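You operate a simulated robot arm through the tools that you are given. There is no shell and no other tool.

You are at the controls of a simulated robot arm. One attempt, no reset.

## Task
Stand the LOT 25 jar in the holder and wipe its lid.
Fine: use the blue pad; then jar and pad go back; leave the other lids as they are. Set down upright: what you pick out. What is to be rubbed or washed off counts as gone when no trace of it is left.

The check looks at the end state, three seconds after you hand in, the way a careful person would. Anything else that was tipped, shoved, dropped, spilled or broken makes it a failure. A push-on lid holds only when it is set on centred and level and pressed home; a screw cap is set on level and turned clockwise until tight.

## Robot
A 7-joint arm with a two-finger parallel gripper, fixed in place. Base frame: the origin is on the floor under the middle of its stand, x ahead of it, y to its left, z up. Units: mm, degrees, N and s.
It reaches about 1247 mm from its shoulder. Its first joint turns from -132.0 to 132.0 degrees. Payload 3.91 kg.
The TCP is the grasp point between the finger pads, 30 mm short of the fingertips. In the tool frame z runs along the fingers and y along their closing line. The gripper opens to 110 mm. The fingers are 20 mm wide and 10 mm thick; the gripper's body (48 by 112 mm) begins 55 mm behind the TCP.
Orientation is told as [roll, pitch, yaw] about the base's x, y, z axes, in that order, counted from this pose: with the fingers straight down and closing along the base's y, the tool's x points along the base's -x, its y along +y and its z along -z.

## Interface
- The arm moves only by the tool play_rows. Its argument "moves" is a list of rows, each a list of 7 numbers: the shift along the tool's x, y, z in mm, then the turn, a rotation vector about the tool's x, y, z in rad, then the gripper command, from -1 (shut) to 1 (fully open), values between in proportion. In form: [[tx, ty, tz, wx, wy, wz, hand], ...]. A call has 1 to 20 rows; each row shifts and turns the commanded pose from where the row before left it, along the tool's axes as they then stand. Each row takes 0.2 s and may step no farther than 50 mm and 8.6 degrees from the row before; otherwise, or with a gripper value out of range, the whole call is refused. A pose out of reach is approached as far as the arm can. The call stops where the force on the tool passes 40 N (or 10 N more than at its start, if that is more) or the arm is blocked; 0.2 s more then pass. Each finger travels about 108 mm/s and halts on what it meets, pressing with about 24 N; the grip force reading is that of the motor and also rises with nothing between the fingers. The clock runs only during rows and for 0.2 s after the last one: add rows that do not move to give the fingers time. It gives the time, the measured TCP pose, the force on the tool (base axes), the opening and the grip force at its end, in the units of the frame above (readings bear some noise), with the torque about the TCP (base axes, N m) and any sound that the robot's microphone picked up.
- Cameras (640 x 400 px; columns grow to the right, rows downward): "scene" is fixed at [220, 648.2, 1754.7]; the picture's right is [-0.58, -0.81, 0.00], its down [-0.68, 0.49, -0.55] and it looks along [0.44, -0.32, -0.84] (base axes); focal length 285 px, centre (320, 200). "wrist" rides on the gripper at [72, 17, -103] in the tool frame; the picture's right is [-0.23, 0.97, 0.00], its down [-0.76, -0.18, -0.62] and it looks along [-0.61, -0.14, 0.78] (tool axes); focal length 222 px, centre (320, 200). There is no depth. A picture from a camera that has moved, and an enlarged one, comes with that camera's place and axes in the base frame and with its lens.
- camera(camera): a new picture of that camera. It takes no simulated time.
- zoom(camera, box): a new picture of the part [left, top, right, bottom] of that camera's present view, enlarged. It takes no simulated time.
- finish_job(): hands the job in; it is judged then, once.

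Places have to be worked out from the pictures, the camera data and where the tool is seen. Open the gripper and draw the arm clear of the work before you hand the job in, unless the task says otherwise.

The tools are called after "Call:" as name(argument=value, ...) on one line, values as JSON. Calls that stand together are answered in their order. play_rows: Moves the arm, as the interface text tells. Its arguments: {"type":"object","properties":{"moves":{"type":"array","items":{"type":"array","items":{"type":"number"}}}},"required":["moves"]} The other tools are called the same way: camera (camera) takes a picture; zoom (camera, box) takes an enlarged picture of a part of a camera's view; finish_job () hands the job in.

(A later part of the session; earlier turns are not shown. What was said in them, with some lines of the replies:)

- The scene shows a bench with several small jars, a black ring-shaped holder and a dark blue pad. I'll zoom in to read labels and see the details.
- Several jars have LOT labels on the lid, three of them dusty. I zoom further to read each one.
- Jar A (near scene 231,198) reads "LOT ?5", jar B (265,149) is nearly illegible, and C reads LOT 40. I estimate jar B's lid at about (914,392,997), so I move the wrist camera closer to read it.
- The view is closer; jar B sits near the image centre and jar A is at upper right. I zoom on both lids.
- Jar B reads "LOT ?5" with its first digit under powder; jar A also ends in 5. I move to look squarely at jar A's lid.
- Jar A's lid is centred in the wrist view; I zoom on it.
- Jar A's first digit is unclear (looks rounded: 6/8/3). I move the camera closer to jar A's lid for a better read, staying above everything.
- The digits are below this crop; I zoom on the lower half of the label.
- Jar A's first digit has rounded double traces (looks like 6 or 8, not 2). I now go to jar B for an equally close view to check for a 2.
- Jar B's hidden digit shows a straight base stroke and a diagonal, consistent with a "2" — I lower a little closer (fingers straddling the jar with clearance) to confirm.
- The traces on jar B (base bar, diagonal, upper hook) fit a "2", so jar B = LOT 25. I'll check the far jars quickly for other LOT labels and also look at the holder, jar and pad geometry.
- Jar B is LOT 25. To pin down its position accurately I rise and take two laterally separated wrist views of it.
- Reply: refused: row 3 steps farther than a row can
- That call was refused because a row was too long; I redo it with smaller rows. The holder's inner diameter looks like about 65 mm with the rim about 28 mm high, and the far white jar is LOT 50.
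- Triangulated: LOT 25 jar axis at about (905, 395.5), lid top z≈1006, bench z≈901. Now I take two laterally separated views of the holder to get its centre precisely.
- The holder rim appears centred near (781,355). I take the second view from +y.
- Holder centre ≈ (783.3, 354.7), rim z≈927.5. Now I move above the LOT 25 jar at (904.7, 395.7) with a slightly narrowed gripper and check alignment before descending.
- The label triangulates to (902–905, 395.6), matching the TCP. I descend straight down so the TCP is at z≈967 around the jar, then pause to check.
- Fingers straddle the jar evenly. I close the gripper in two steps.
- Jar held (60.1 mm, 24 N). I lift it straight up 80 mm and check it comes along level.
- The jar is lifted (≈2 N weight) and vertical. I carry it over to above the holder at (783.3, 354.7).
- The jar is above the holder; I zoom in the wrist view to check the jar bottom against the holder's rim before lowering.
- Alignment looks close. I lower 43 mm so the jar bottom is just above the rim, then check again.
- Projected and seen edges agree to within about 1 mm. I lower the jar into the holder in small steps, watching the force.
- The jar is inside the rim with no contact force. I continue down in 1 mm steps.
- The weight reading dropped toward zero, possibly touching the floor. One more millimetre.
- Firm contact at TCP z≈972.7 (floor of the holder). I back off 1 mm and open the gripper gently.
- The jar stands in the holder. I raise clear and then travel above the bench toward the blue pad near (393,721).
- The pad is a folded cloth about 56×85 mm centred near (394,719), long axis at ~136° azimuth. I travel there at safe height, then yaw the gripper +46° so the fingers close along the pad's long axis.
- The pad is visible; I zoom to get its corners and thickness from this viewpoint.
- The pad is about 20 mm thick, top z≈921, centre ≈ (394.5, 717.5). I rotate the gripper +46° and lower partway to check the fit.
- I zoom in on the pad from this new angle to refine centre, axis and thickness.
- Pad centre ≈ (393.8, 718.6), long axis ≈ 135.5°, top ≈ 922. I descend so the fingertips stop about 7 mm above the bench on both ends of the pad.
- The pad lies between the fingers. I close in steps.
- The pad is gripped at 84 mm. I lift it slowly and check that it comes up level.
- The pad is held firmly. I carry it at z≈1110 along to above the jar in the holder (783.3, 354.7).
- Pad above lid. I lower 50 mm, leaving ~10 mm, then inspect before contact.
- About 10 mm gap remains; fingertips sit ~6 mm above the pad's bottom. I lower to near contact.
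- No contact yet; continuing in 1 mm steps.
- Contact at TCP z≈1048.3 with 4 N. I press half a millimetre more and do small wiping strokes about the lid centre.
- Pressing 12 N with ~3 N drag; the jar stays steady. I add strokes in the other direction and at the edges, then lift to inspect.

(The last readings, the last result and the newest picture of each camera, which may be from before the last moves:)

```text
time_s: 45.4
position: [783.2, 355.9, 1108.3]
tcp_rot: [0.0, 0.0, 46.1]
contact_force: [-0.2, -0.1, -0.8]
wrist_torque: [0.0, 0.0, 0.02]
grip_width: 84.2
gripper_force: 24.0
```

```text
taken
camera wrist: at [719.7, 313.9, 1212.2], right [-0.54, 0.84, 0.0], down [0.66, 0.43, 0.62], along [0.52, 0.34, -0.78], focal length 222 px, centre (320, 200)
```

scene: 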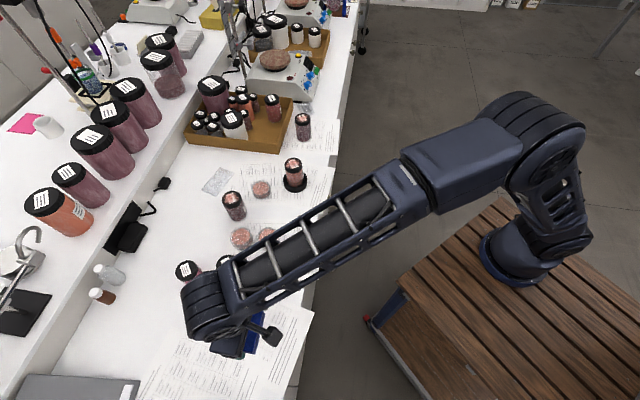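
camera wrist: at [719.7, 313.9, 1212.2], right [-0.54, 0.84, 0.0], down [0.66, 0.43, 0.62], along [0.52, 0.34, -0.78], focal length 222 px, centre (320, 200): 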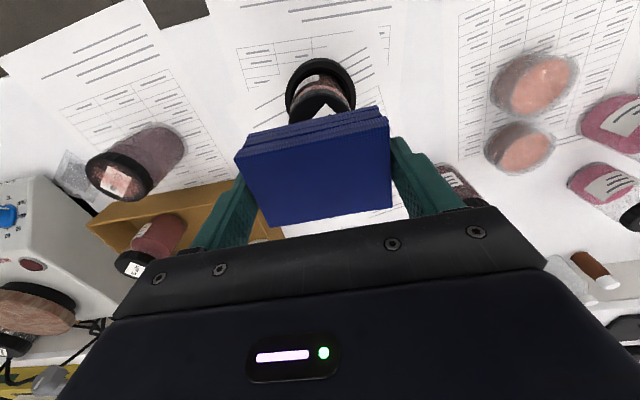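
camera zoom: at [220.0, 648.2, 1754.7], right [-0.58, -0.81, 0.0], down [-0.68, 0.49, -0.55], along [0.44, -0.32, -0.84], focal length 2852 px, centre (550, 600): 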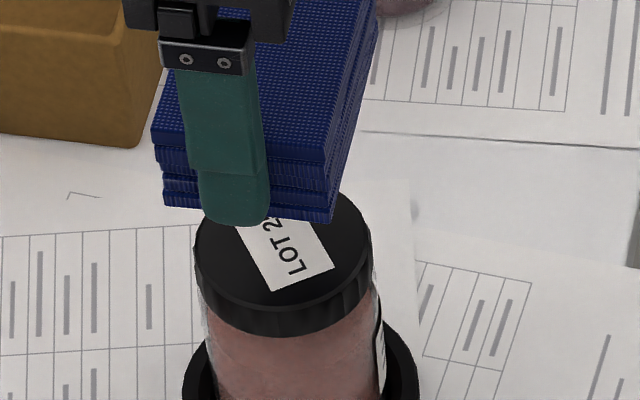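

The label now reads "LOT 2…" and the visible lid is clean. I shift the pad aside to inspect the entire lid before returning it.

Call:
play_rows(moves=[[0, 40, -20, 0, 0, 0, -1], [0, 45, 0, 0, 0, 0, -1], [0, 45, 0, 0, 0, 0, -1], [0, 0, 0, 0, 0, 0, -1]])

Call:
zoom(camera="scene", box=[279, 155, 311, 175])

Call:
camera(camera="wrist")

Call:
camera(camera="scene")

```text
time_s: 46.4
position: [688.7, 445.5, 1128.4]
tcp_rot: [0.0, 0.0, 46.1]
contact_force: [0.8, 0.0, 0.2]
wrist_torque: [0.0, 0.03, 0.01]
grip_width: 84.1
gripper_force: 23.7
```

```text
16.00 times, centred on (295, 165) of scene
camera zoom: at [220.0, 648.2, 1754.7], right [-0.58, -0.81, 0.0], down [-0.68, 0.49, -0.55], along [0.44, -0.32, -0.84], focal length 4564 px, centre (720, 760)
```

zoom: 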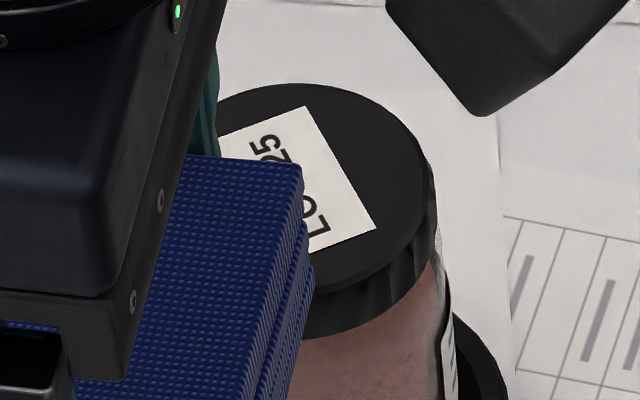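

```text
taken
camera wrist: at [625.5, 405.0, 1232.4], right [-0.54, 0.84, 0.0], down [0.66, 0.42, 0.62], along [0.52, 0.34, -0.78], focal length 222 px, centre (320, 200)
```

wrist: 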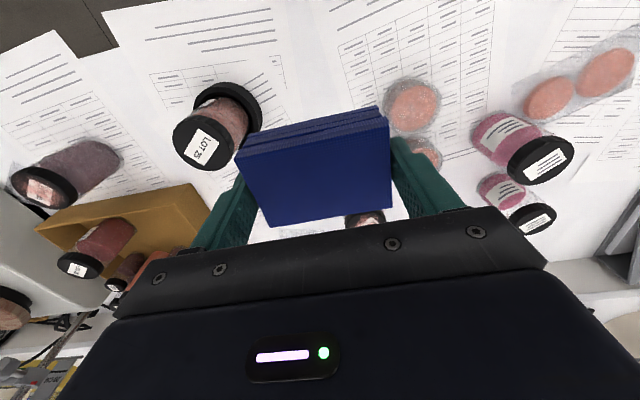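

```text
taken
```

scene: 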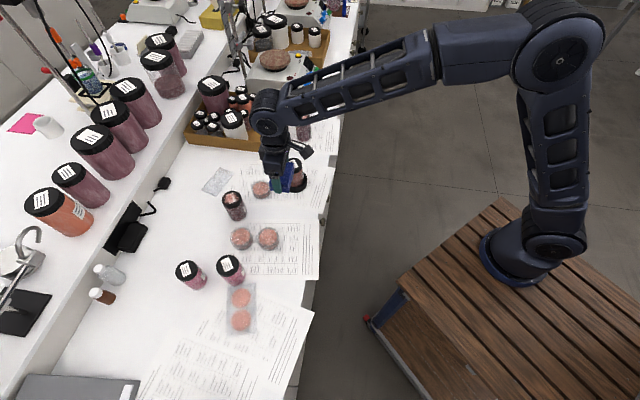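

LOT 25 is confirmed and the label is fully legible. I zoom in with the wrist camera on the lid to look for any remaining traces.

Call:
zoom(camera="wrist", box=[164, 110, 244, 160])

Call:
zoom(camera="wrist", box=[170, 130, 218, 160])

Call:
zoom(camera="wrist", box=[184, 110, 232, 140])

```text
8.00 times, centred on (204, 135) of wrist
camera zoom: at [625.5, 405.0, 1232.4], right [-0.54, 0.84, 0.0], down [0.66, 0.42, 0.62], along [0.52, 0.34, -0.78], focal length 1777 px, centre (1248, 720)
```

zoom: 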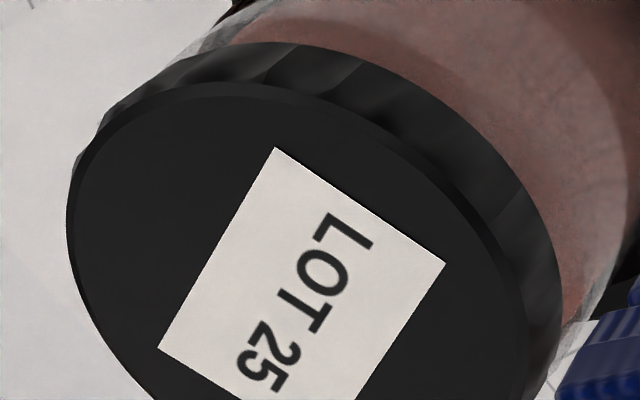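

```text
13.33 times, centred on (194, 145) of wrist
camera zoom: at [625.5, 405.0, 1232.4], right [-0.54, 0.84, 0.0], down [0.66, 0.42, 0.62], along [0.52, 0.34, -0.78], focal length 2962 px, centre (2000, 933)
```

zoom: 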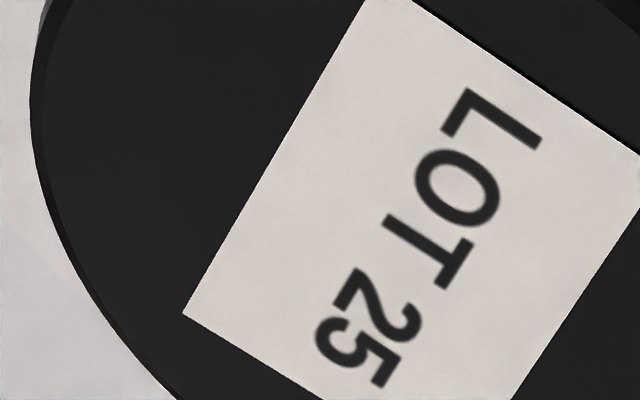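

```text
13.33 times, centred on (208, 125) of wrist
camera zoom: at [625.5, 405.0, 1232.4], right [-0.54, 0.84, 0.0], down [0.66, 0.42, 0.62], along [0.52, 0.34, -0.78], focal length 2962 px, centre (1813, 1200)
```

zoom: 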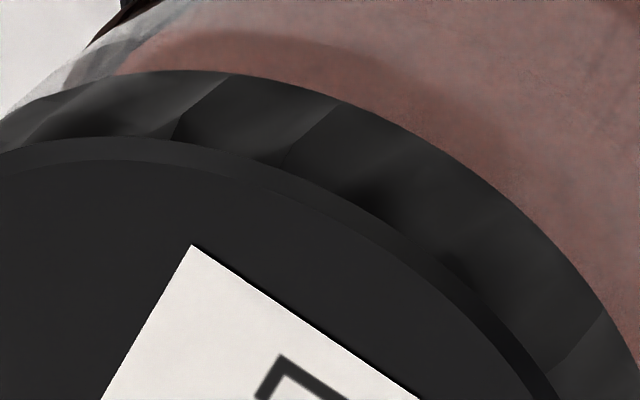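

The seen part is spotless. I check the remaining lower part of the lid and the rest of its edge.

Call:
zoom(camera="wrist", box=[184, 142, 248, 182])

Call:
zoom(camera="scene", box=[260, 150, 330, 194])

```text
10.00 times, centred on (216, 162) of wrist
camera zoom: at [625.5, 405.0, 1232.4], right [-0.54, 0.84, 0.0], down [0.66, 0.42, 0.62], along [0.52, 0.34, -0.78], focal length 2221 px, centre (1360, 580)
```

zoom: 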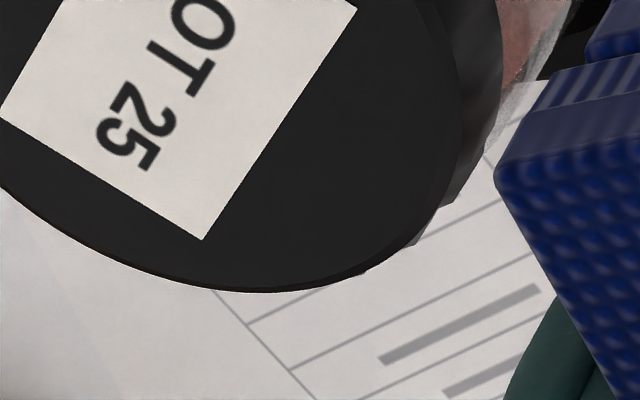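

```text
9.09 times, centred on (295, 172) of scene
camera zoom: at [220.0, 648.2, 1754.7], right [-0.58, -0.81, 0.0], down [-0.68, 0.49, -0.55], along [0.44, -0.32, -0.84], focal length 2593 px, centre (547, 454)
```

zoom: 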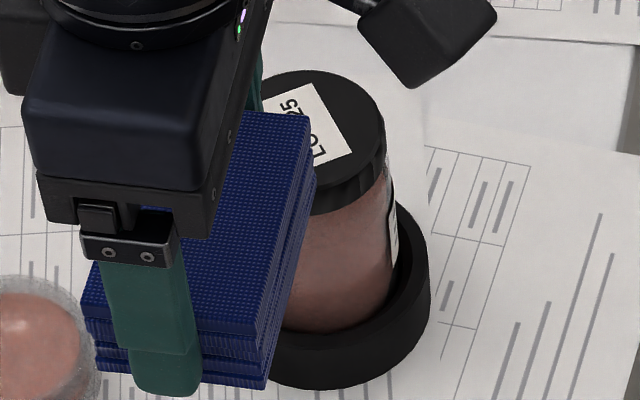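

The lid is completely clean. I carry the pad back by reversing the commanded path to above its original spot.

Call:
play_rows(moves=[[0.8, 40.28, 0, 0, 0, 0, -1], [0.8, 40.28, 0, 0, 0, 0, -1], [0.8, 40.28, 0, 0, 0, 0, -1], [0.8, 40.28, 0, 0, 0, 0, -1], [0.8, 40.28, 0, 0, 0, 0, -1], [0.8, 40.28, 0, 0, 0, 0, -1], [0.8, 40.28, 0, 0, 0, 0, -1], [0.8, 40.28, 0, 0, 0, 0, -1], [0.8, 40.28, 0, 0, 0, 0, -1], [0.84, 40.28, 0, 0, 0, 0, -1], [0, 0, 0, 0, 0, 0, -1]])

Call:
camera(camera="wrist")

Call:
camera(camera="scene")

```text
time_s: 48.8
position: [392.9, 717.3, 1128.1]
tcp_rot: [0.0, 0.0, 46.1]
contact_force: [0.7, 0.9, -0.7]
wrist_torque: [-0.04, 0.01, 0.0]
grip_width: 84.3
gripper_force: 24.2
```

```text
taken
camera wrist: at [329.8, 677.8, 1232.8], right [-0.54, 0.84, 0.0], down [0.66, 0.43, 0.62], along [0.52, 0.34, -0.78], focal length 222 px, centre (320, 200)
```

wrist: 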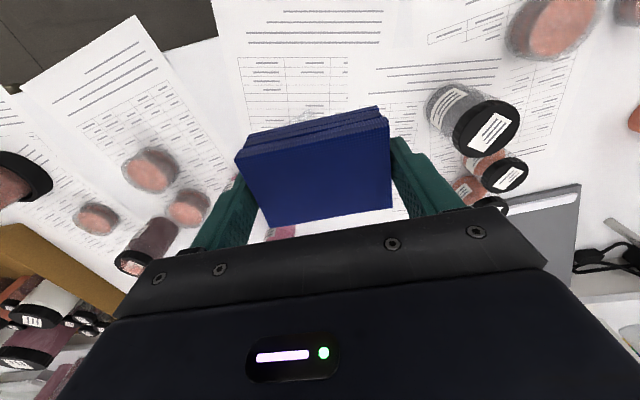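

```text
taken
```

scene: 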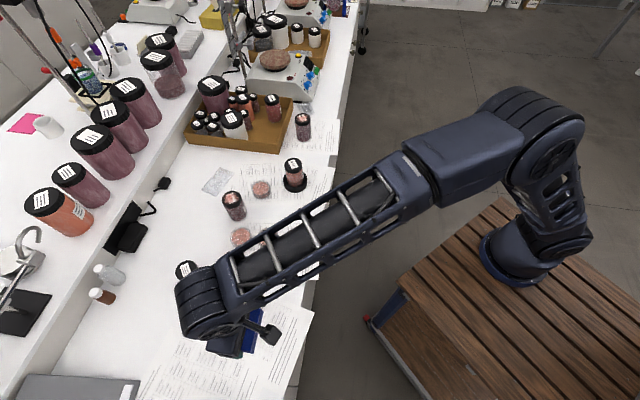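

There is a faint mark on the paper near the pad's home; I zoom in on it before lowering.

Call:
zoom(camera="wrist", box=[272, 90, 336, 130])

Call:
zoom(camera="scene", box=[200, 290, 320, 365])

```text
10.00 times, centred on (304, 110) of wrist
camera zoom: at [329.8, 677.8, 1232.8], right [-0.54, 0.84, 0.0], down [0.66, 0.43, 0.62], along [0.52, 0.34, -0.78], focal length 2221 px, centre (480, 1100)
```

zoom: 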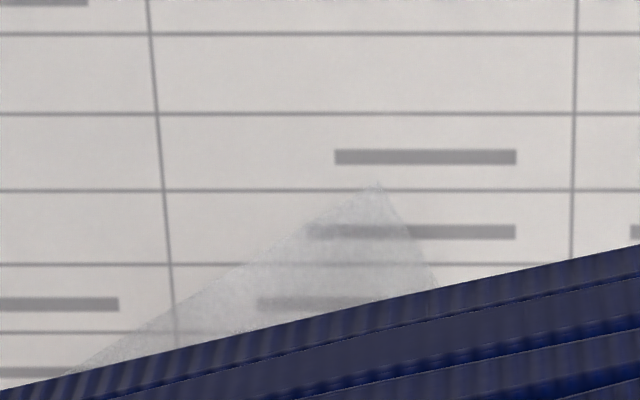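

```text
5.33 times, centred on (260, 328) of scene
camera zoom: at [220.0, 648.2, 1754.7], right [-0.58, -0.81, 0.0], down [-0.68, 0.49, -0.55], along [0.44, -0.32, -0.84], focal length 1521 px, centre (640, -480)
```

zoom: 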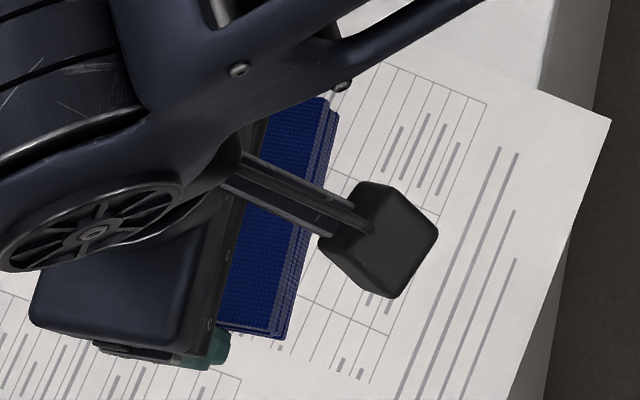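

It is just the corner of the clear bag the pad was originally lying on. I lower the pad to just above its original height.

Call:
play_rows(moves=[[0, 0, 40, 0, 0, 0, -1], [0, 0, 40, 0, 0, 0, -1], [0, 0, 40, 0, 0, 0, -1], [0, 0, 40, 0, 0, 0, -1], [0, 0, 18, 0, 0, 0, -1], [0, 0, 8, 0, 0, 0, -1], [0, 0, 0, 0, 0, 0, -1]])

Call:
camera(camera="wrist")

```text
time_s: 50.4
position: [394.2, 718.3, 942.6]
tcp_rot: [-0.1, -0.1, 46.1]
contact_force: [-0.7, 0.1, -0.7]
wrist_torque: [-0.01, -0.03, 0.0]
grip_width: 84.1
gripper_force: 23.9
```

```text
taken
camera wrist: at [330.4, 678.3, 1045.7], right [-0.54, 0.84, 0.0], down [0.66, 0.43, 0.62], along [0.52, 0.34, -0.78], focal length 222 px, centre (320, 200)
```

wrist: 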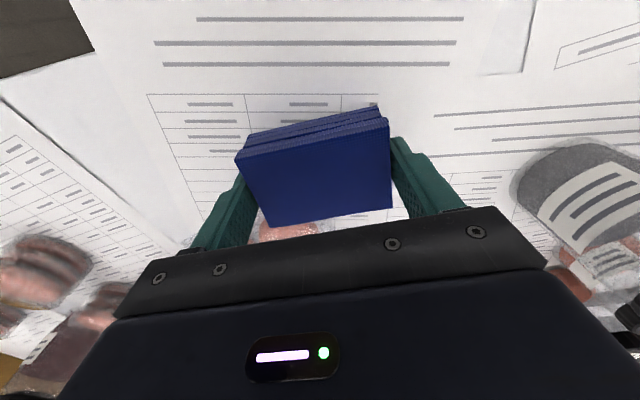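

The view matches the original grasp view. I lower the last few millimetres until contact.

Call:
play_rows(moves=[[0, 0, 1, 0, 0, 0, -1], [0, 0, 1, 0, 0, 0, -1], [0, 0, 1, 0, 0, 0, -1], [0, 0, 0, 0, 0, 0, -1]])

```text
time_s: 51.4
position: [393.3, 717.9, 939.9]
tcp_rot: [0.0, 0.1, 46.2]
contact_force: [0.7, -1.2, -0.2]
wrist_torque: [-0.01, 0.02, 0.02]
grip_width: 83.8
gripper_force: 23.9
```

Call:
play_rows(moves=[[0, 0, 1, 0, 0, 0, -1], [0, 0, 0, 0, 0, 0, -1]])

```text
time_s: 52.0
position: [394.9, 719.2, 938.1]
tcp_rot: [0.0, 0.0, 46.1]
contact_force: [-0.5, 0.1, -0.5]
wrist_torque: [-0.02, -0.01, 0.01]
grip_width: 84.3
gripper_force: 23.9
```

Still no contact force at 938.1; the original grasp height was 937.6, so I go half a millimetre at a time.

Call:
play_rows(moves=[[0, 0, 0.5, 0, 0, 0, -1], [0, 0, 0, 0, 0, 0, -1]])

```text
time_s: 52.6
position: [394.3, 719.2, 938.3]
tcp_rot: [0.0, -0.1, 46.2]
contact_force: [-0.4, -0.5, 3.2]
wrist_torque: [0.15, 0.03, -0.01]
grip_width: 84.1
gripper_force: 24.1
```

Contact (≈3.7 N) at the original height. I release the pad gently.

Call:
play_rows(moves=[[0, 0, 0, 0, 0, 0, 0.56], [0, 0, 0, 0, 0, 0, 0.62], [0, 0, 0, 0, 0, 0, 0.8], [0, 0, 0, 0, 0, 0, 1], [0, 0, 0, 0, 0, 0, 1]])

Call:
camera(camera="wrist")

```text
time_s: 53.8
position: [393.7, 718.0, 938.9]
tcp_rot: [-0.1, 0.0, 46.1]
contact_force: [-0.7, -0.2, 0.0]
wrist_torque: [0.03, 0.01, -0.01]
grip_width: 110.0
gripper_force: 0.1
```

```text
taken
camera wrist: at [330.5, 678.2, 1041.3], right [-0.54, 0.84, 0.0], down [0.66, 0.43, 0.62], along [0.52, 0.34, -0.78], focal length 222 px, centre (320, 200)
```

wrist: 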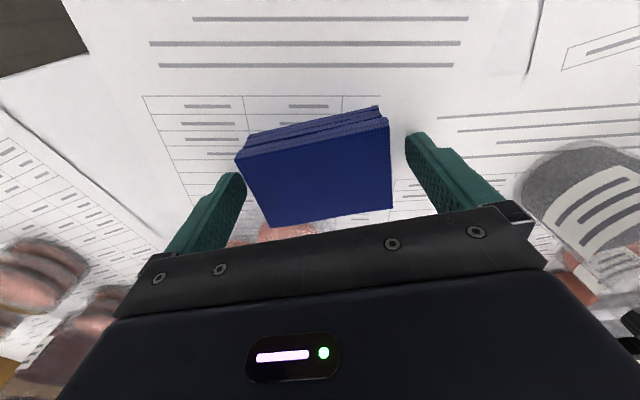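

The pad lies where it was. I rise straight up, rotate the gripper back to yaw 0 and check the pad from the scene camera.

Call:
play_rows(moves=[[0, 0, -15, 0, 0, 0, 1], [0, 0, -35, 0, 0, 0, 1], [0, 0, -40, 0, 0, 0, 1], [0, 0, -40, 0, 0, 0, 1], [0, 0, -35, 0, 0, 0, 1], [0, 0, 0, 0, 0, 0.1338, 1], [0, 0, 0, 0, 0, 0.1338, 1], [0, 0, 0, 0, 0, 0.1338, 1], [0, 0, 0, 0, 0, 0.1338, 1], [0, 0, 0, 0, 0, 0.1338, 1], [0, 0, 0, 0, 0, 0.1338, 1], [0, 0, 0, 0, 0, 0, 1]])

Call:
camera(camera="wrist")

```text
time_s: 56.4
position: [393.6, 719.3, 1102.8]
tcp_rot: [0.0, 0.1, 0.0]
contact_force: [0.3, 0.6, -0.9]
wrist_torque: [-0.02, 0.0, 0.03]
grip_width: 109.8
gripper_force: 0.0
```

```text
taken
camera wrist: at [320.3, 735.3, 1206.4], right [0.23, 0.97, 0.0], down [0.76, -0.18, 0.62], along [0.61, -0.14, -0.78], focal length 222 px, centre (320, 200)
```

wrist: 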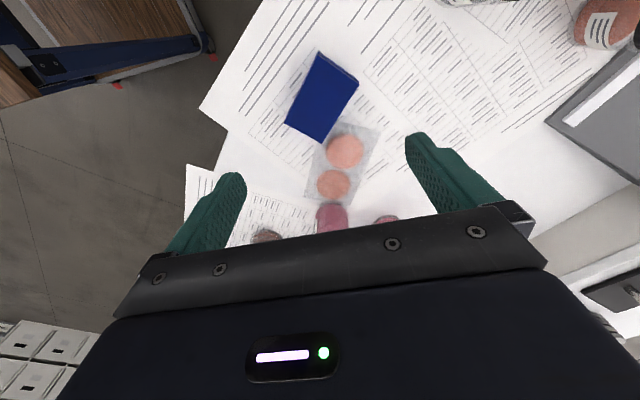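

The pad is back at its place. Now I travel back above the jar in the holder.

Call:
play_rows(moves=[[-32.44, -30.33, 0, 0, 0, 0, 1], [-32.44, -30.33, 0, 0, 0, 0, 1], [-32.44, -30.33, 0, 0, 0, 0, 1], [-32.44, -30.33, 0, 0, 0, 0, 1], [-32.44, -30.33, 0, 0, 0, 0, 1], [-32.44, -30.33, 0, 0, 0, 0, 1], [-32.44, -30.33, 0, 0, 0, 0, 1], [-32.44, -30.33, 0, 0, 0, 0, 1], [-32.44, -30.33, 0, 0, 0, 0, 1], [-32.44, -30.33, 0, 0, 0, 0, 0.7], [-32.44, -30.33, 0, 0, 0, 0, 0.7], [-32.46, -30.27, 0, 0, 0, 0, 0.7], [0, 0, 0, 0, 0, 0, 0.7]])

Call:
camera(camera="wrist")

Call:
zoom(camera="wrist", box=[272, 90, 368, 150])

Call:
zoom(camera="scene", box=[240, 310, 290, 372])

```text
time_s: 59.2
position: [783.2, 355.6, 1102.4]
tcp_rot: [0.1, -0.1, 0.0]
contact_force: [0.0, -0.1, 0.4]
wrist_torque: [-0.04, -0.02, 0.03]
grip_width: 93.5
gripper_force: 0.0
```

```text
taken
camera wrist: at [709.4, 372.5, 1206.3], right [0.23, 0.97, 0.0], down [0.76, -0.18, 0.62], along [0.61, -0.14, -0.78], focal length 222 px, centre (320, 200)
```

wrist: 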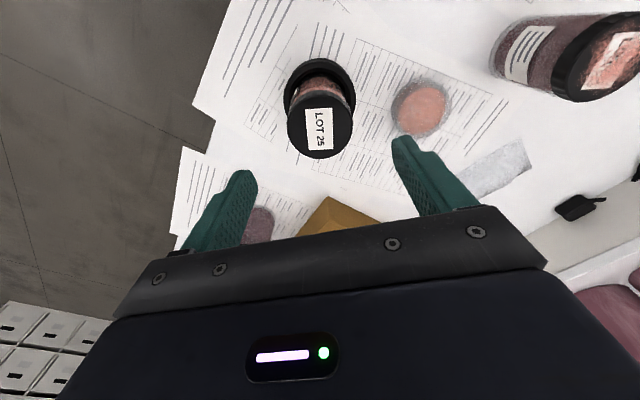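

```text
6.67 times, centred on (320, 120) of wrist
camera zoom: at [709.4, 372.5, 1206.3], right [0.23, 0.97, 0.0], down [0.76, -0.18, 0.62], along [0.61, -0.14, -0.78], focal length 1481 px, centre (320, 733)
```

zoom: 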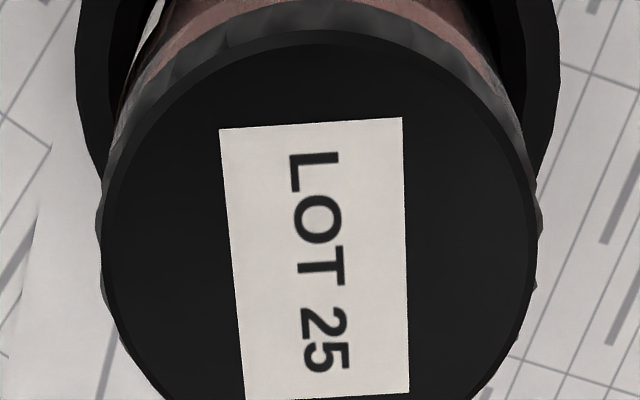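

```text
6.45 times, centred on (265, 341) of scene
camera zoom: at [220.0, 648.2, 1754.7], right [-0.58, -0.81, 0.0], down [-0.68, 0.49, -0.55], along [0.44, -0.32, -0.84], focal length 1840 px, centre (675, -710)
```

zoom: 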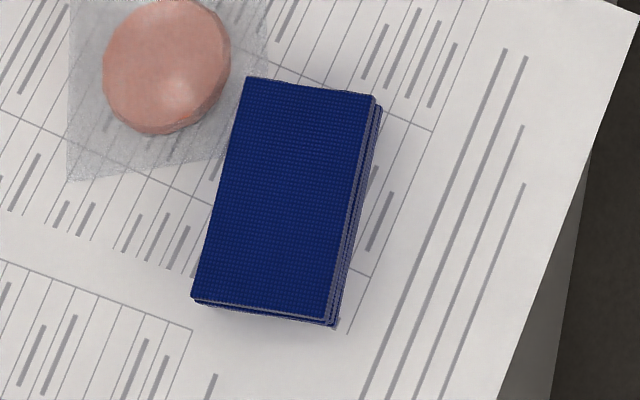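

The jar is still centred under the gripper (label at 782.9, 354.9) and the pad matches its original position within ~1 mm. I descend around the jar to z≈972.5.

Call:
play_rows(moves=[[0, 0, 35, 0, 0, 0, 0.7], [0, 0, 35, 0, 0, 0, 0.7], [0, 0, 35, 0, 0, 0, 0.7], [0, 0, 24.5, 0, 0, 0, 0.7], [0, 0, 0, 0, 0, 0, 0.7]])

Call:
camera(camera="wrist")

```text
time_s: 60.4
position: [782.6, 355.1, 972.4]
tcp_rot: [-0.1, 0.1, 0.0]
contact_force: [-0.3, -0.1, 0.0]
wrist_torque: [0.04, -0.02, 0.02]
grip_width: 93.3
gripper_force: 0.0
```

```text
taken
camera wrist: at [709.9, 371.8, 1076.5], right [0.23, 0.97, 0.0], down [0.76, -0.18, 0.62], along [0.61, -0.14, -0.78], focal length 222 px, centre (320, 200)
```

wrist: 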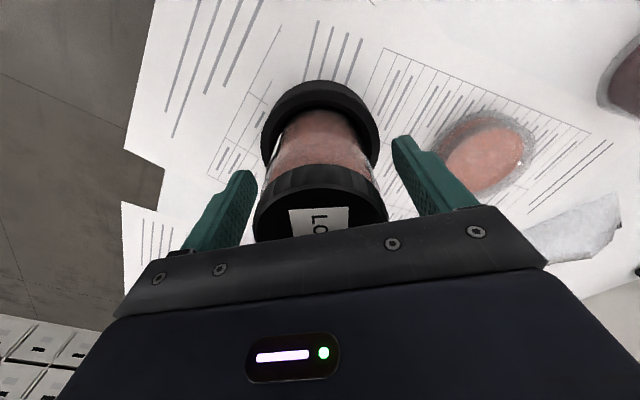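

Jar is between the fingers; I close and lift it straight up out of the holder.

Call:
play_rows(moves=[[0, 0, 0, 0, 0, 0, 0.2], [0, 0, 0, 0, 0, 0, 0.15], [0, 0, 0, 0, 0, 0, 0.0], [0, 0, 0, 0, 0, 0, -1], [0, 0, 0, 0, 0, 0, -1], [0, 0, -5, 0, 0, 0, -1], [0, 0, -10, 0, 0, 0, -1], [0, 0, -15, 0, 0, 0, -1], [0, 0, -20, 0, 0, 0, -1], [0, 0, -25, 0, 0, 0, -1], [0, 0, 0, 0, 0, 0, -1]])

Call:
zoom(camera="scene", box=[240, 130, 336, 190])

Call:
camera(camera="wrist")

```text
time_s: 62.8
position: [783.3, 355.3, 1048.2]
tcp_rot: [0.1, 0.0, 0.1]
contact_force: [-0.8, -0.4, -1.9]
wrist_torque: [0.02, 0.01, 0.03]
grip_width: 60.2
gripper_force: 24.4
```

```text
6.67 times, centred on (288, 160) of scene
camera zoom: at [220.0, 648.2, 1754.7], right [-0.58, -0.81, 0.0], down [-0.68, 0.49, -0.55], along [0.44, -0.32, -0.84], focal length 1902 px, centre (533, 467)
```

zoom: 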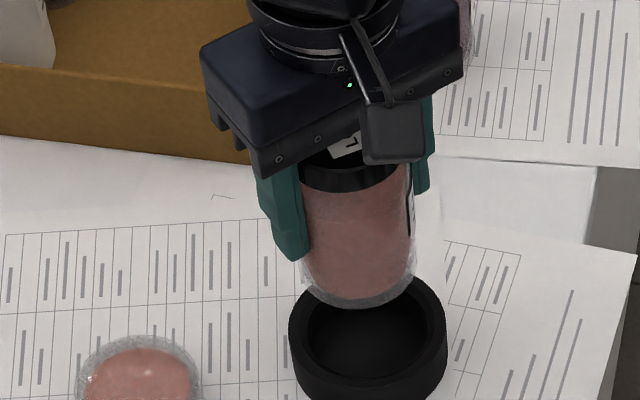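

```text
taken
camera wrist: at [710.0, 372.4, 1151.6], right [0.23, 0.97, 0.0], down [0.76, -0.18, 0.62], along [0.61, -0.14, -0.78], focal length 222 px, centre (320, 200)
```

wrist: 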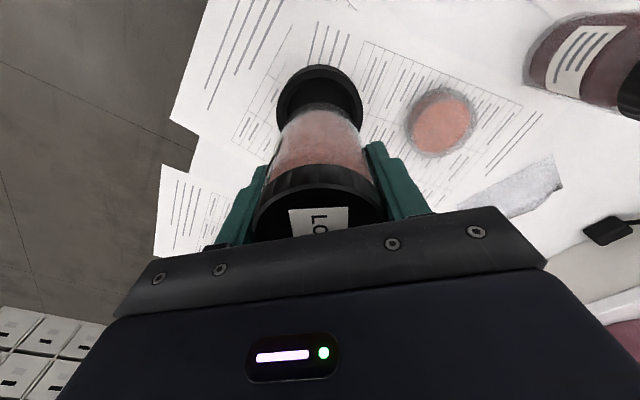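

The holder stayed put and the jar hangs straight. I carry it back to its original spot at (904.7, 395.7), and look at the faint mark on the bench there.

Call:
zoom(camera="scene", box=[252, 150, 292, 175])

Call:
play_rows(moves=[[-24.3, 8.2, 0, 0, 0, 0, -1], [-24.3, 8.2, 0, 0, 0, 0, -1], [-24.3, 8.2, 0, 0, 0, 0, -1], [-24.3, 8.2, 0, 0, 0, 0, -1], [-24.2, 8.2, 0, 0, 0, 0, -1], [0, 0, 0, 0, 0, 0, -1]])

Call:
zoom(camera="scene", box=[230, 120, 326, 180])

Call:
camera(camera="wrist")

```text
16.00 times, centred on (272, 162) of scene
camera zoom: at [220.0, 648.2, 1754.7], right [-0.58, -0.81, 0.0], down [-0.68, 0.49, -0.55], along [0.44, -0.32, -0.84], focal length 4564 px, centre (1088, 800)
```

zoom: 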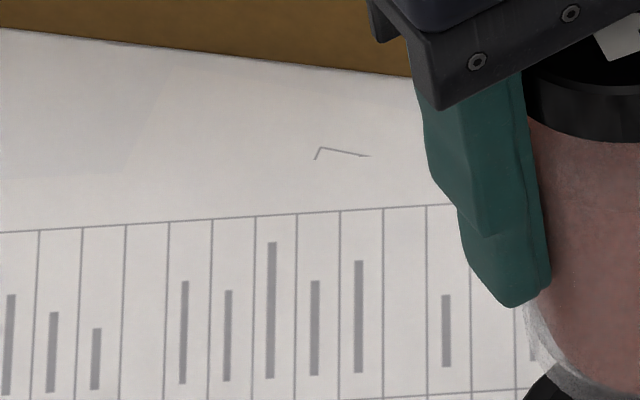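

```text
time_s: 64.2
position: [903.2, 396.0, 1048.8]
tcp_rot: [0.0, 0.0, 0.0]
contact_force: [-0.4, 0.4, -2.5]
wrist_torque: [0.01, -0.01, -0.03]
grip_width: 60.5
gripper_force: 24.1
```

```text
6.67 times, centred on (278, 150) of scene
camera zoom: at [220.0, 648.2, 1754.7], right [-0.58, -0.81, 0.0], down [-0.68, 0.49, -0.55], along [0.44, -0.32, -0.84], focal length 1902 px, centre (600, 533)
```

zoom: 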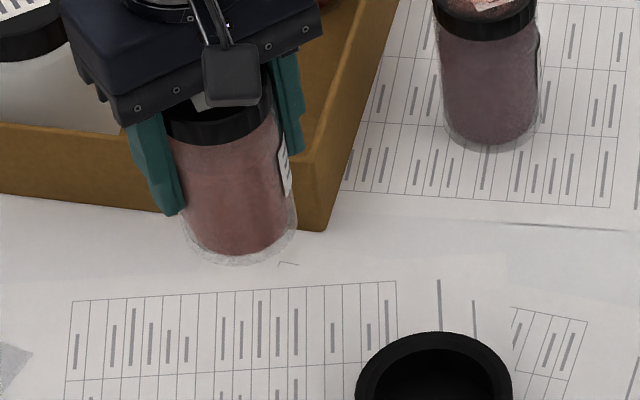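

```text
taken
camera wrist: at [830.4, 412.9, 1151.5], right [0.23, 0.97, 0.0], down [0.76, -0.18, 0.62], along [0.61, -0.14, -0.78], focal length 222 px, centre (320, 200)
```

wrist: 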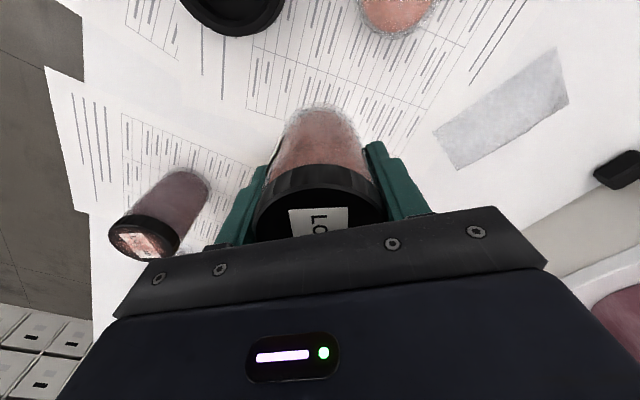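

The faint mark is only a paper artifact. I lower the jar to about 5 mm above the bench.

Call:
play_rows(moves=[[0, 0, 25, 0, 0, 0, -1], [0, 0, 25, 0, 0, 0, -1], [0, 0, 15, 0, 0, 0, -1], [0, 0, 8, 0, 0, 0, -1], [0, 0, 2, 0, 0, 0, -1], [0, 0, 0, 0, 0, 0, -1]])

Call:
zoom(camera="scene", box=[240, 135, 320, 185])

```text
time_s: 65.6
position: [904.9, 396.3, 972.4]
tcp_rot: [0.0, 0.1, 0.1]
contact_force: [-0.9, 0.7, -1.9]
wrist_torque: [-0.03, -0.01, -0.02]
grip_width: 60.3
gripper_force: 24.2
```

```text
8.00 times, centred on (280, 160) of scene
camera zoom: at [220.0, 648.2, 1754.7], right [-0.58, -0.81, 0.0], down [-0.68, 0.49, -0.55], along [0.44, -0.32, -0.84], focal length 2282 px, centre (640, 520)
```

zoom: 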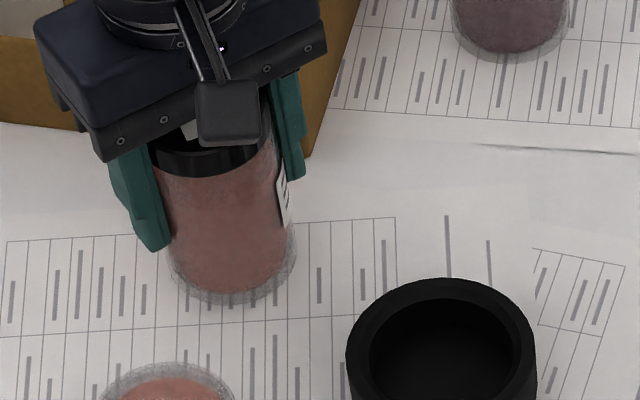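

The jar base lines up with its original outline. I lower the last millimetres, watching for contact.

Call:
play_rows(moves=[[0, 0, 1, 0, 0, 0, -1], [0, 0, 1, 0, 0, 0, -1], [0, 0, 1, 0, 0, 0, -1], [0, 0, 0.7, 0, 0, 0, -1], [0, 0, 0, 0, 0, 0, -1]])

```text
time_s: 66.8
position: [905.2, 397.6, 970.4]
tcp_rot: [0.0, -0.1, 0.2]
contact_force: [0.1, 0.1, -2.4]
wrist_torque: [0.01, -0.01, -0.02]
grip_width: 60.2
gripper_force: 23.8
```

Call:
play_rows(moves=[[0, 0, 0.7, 0, 0, 0, -1], [0, 0, 0, 0, 0, 0, -1]])

```text
time_s: 67.4
position: [904.2, 396.5, 969.1]
tcp_rot: [0.1, 0.0, 0.1]
contact_force: [0.1, -0.6, -1.8]
wrist_torque: [0.0, 0.0, -0.01]
grip_width: 60.4
gripper_force: 24.2
```

Still hanging free (−1.8 N is the jar's weight); I continue in half-millimetre steps.

Call:
play_rows(moves=[[0, 0, 0.5, 0, 0, 0, -1], [0, 0, 0.5, 0, 0, 0, -1], [0, 0, 0, 0, 0, 0, -1]])

```text
time_s: 68.2
position: [904.7, 396.2, 968.6]
tcp_rot: [0.0, 0.0, -0.1]
contact_force: [0.6, 0.0, -2.4]
wrist_torque: [0.02, -0.01, -0.01]
grip_width: 60.2
gripper_force: 24.0
```

Call:
play_rows(moves=[[0, 0, 0.5, 0, 0, 0, -1], [0, 0, 0.5, 0, 0, 0, -1], [0, 0, 0, 0, 0, 0, -1]])

```text
time_s: 69.0
position: [904.0, 396.4, 967.2]
tcp_rot: [0.1, -0.2, 0.0]
contact_force: [3.9, 0.8, 6.2]
wrist_torque: [0.09, 0.08, -0.02]
grip_width: 60.2
gripper_force: 24.1
```

Contact on the bench (≈8 N net) at the original height. I relax slightly and open the gripper gently.

Call:
play_rows(moves=[[0, 0, -0.4, 0, 0, 0, -1], [0, 0, 0, 0, 0, 0, 0.12], [0, 0, 0, 0, 0, 0, 0.2], [0, 0, 0, 0, 0, 0, 0.5], [0, 0, 0, 0, 0, 0, 0.7], [0, 0, 0, 0, 0, 0, 0.7]])

Call:
camera(camera="wrist")

Call:
zoom(camera="scene", box=[240, 135, 320, 185])

```text
time_s: 70.4
position: [904.4, 397.8, 967.3]
tcp_rot: [0.0, 0.0, 0.0]
contact_force: [-0.1, -0.6, -0.5]
wrist_torque: [0.0, 0.0, -0.03]
grip_width: 93.4
gripper_force: 0.0
```

```text
taken
camera wrist: at [830.5, 413.2, 1070.9], right [0.23, 0.97, 0.0], down [0.76, -0.18, 0.62], along [0.61, -0.14, -0.78], focal length 222 px, centre (320, 200)
```

wrist: 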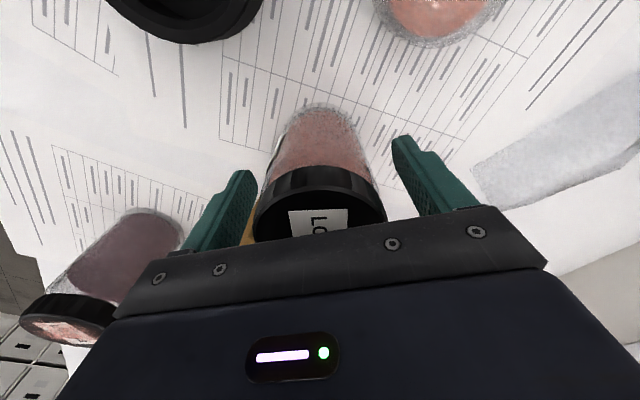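

```text
8.00 times, centred on (280, 160) of scene
camera zoom: at [220.0, 648.2, 1754.7], right [-0.58, -0.81, 0.0], down [-0.68, 0.49, -0.55], along [0.44, -0.32, -0.84], focal length 2282 px, centre (640, 520)
```

zoom: 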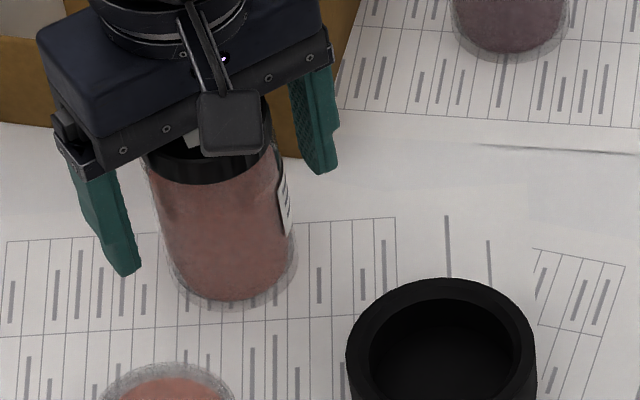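

The jar stands upright at its original place. I rise straight up and draw the arm clear of the bench toward its start pose.

Call:
play_rows(moves=[[0, 0, -10, 0, 0, 0, 0.7], [0, 0, -30, 0, 0, 0, 0.7], [0, 0, -40, 0, 0, 0, 0.7], [0, 0, -45, 0, 0, 0, 0.7], [0, 0, -45, 0, 0, 0, 1], [20, -20, -40, 0, 0, 0, 1], [30, -30, -20, 0, 0, 0, 1], [30, -35, -10, 0, 0, 0, 1], [30, -35, -10, 0, 0, 0, 1], [30, -35, -10, 0, 0, 0, 1], [30, -35, -10, 0, 0, 0, 1], [25, -25, 0, 0, 0, 0, 1], [0, 0, 0, 0, 0, 0, 1]])

Call:
camera(camera="scene")

Call:
zoom(camera="scene", box=[240, 135, 320, 185])

Call:
zoom(camera="scene", box=[252, 140, 284, 160])

Call:
zoom(camera="scene", box=[160, 190, 340, 302])

```text
time_s: 73.2
position: [708.0, 181.2, 1236.8]
tcp_rot: [0.1, 0.0, 0.1]
contact_force: [0.0, -0.1, 0.6]
wrist_torque: [-0.04, 0.01, 0.01]
grip_width: 110.0
gripper_force: 0.1
```

```text
taken
```

scene: 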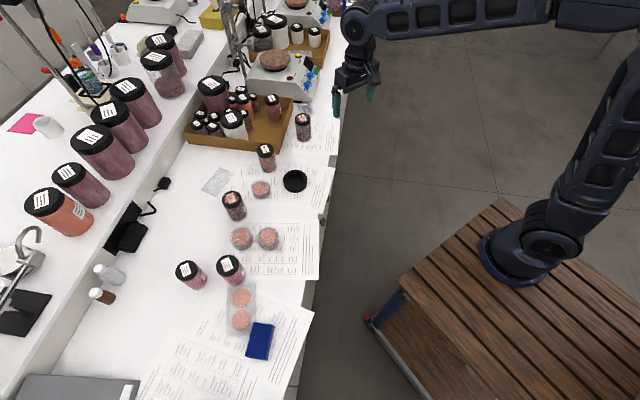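

```text
8.00 times, centred on (280, 160) of scene
camera zoom: at [220.0, 648.2, 1754.7], right [-0.58, -0.81, 0.0], down [-0.68, 0.49, -0.55], along [0.44, -0.32, -0.84], focal length 2282 px, centre (640, 520)
```

zoom: 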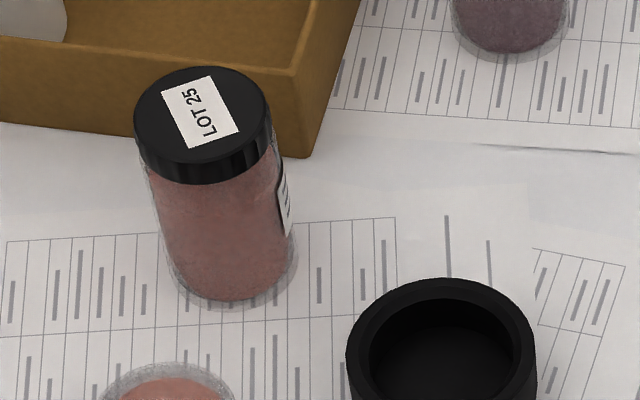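

```text
16.00 times, centred on (268, 150) of scene
camera zoom: at [220.0, 648.2, 1754.7], right [-0.58, -0.81, 0.0], down [-0.68, 0.49, -0.55], along [0.44, -0.32, -0.84], focal length 4564 px, centre (1152, 1000)
```

zoom: 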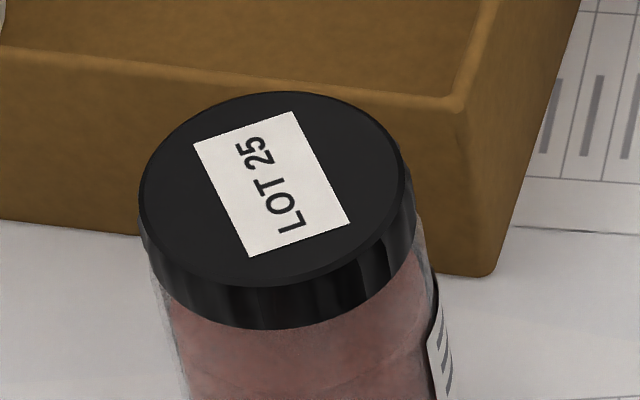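

```text
3.56 times, centred on (250, 246) of scene
camera zoom: at [220.0, 648.2, 1754.7], right [-0.58, -0.81, 0.0], down [-0.68, 0.49, -0.55], along [0.44, -0.32, -0.84], focal length 1014 px, centre (569, 36)
```

zoom: 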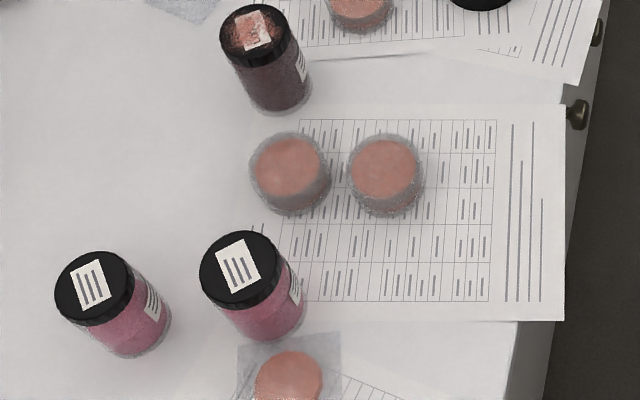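

The LOT 25 jar is back at its original position with a spotless lid, the pad is back, the holder is in place, and the other lids still carry their dust. The gripper is open and clear, so I hand the job in.

Call:
finish_job()

```text
The job is handed in.
```

The LOT 25 jar's lid is wiped clean. The jar and the blue pad are back where they started, each within a millimetre or two.

- **Finding the jar:** Two dusty jars read "LOT ?5". I picked the one whose covered digit looked like a 2. Once it was wiped, the label read LOT 25.
- **Wiping:** I stood the jar in the holder and rubbed the lid with the pad. Close-up views from several angles showed no trace left on the lid or label.
- **Everything else:** The last pictures show the other dusty lids unchanged and nothing else moved. The gripper is open and the arm is clear of the bench.
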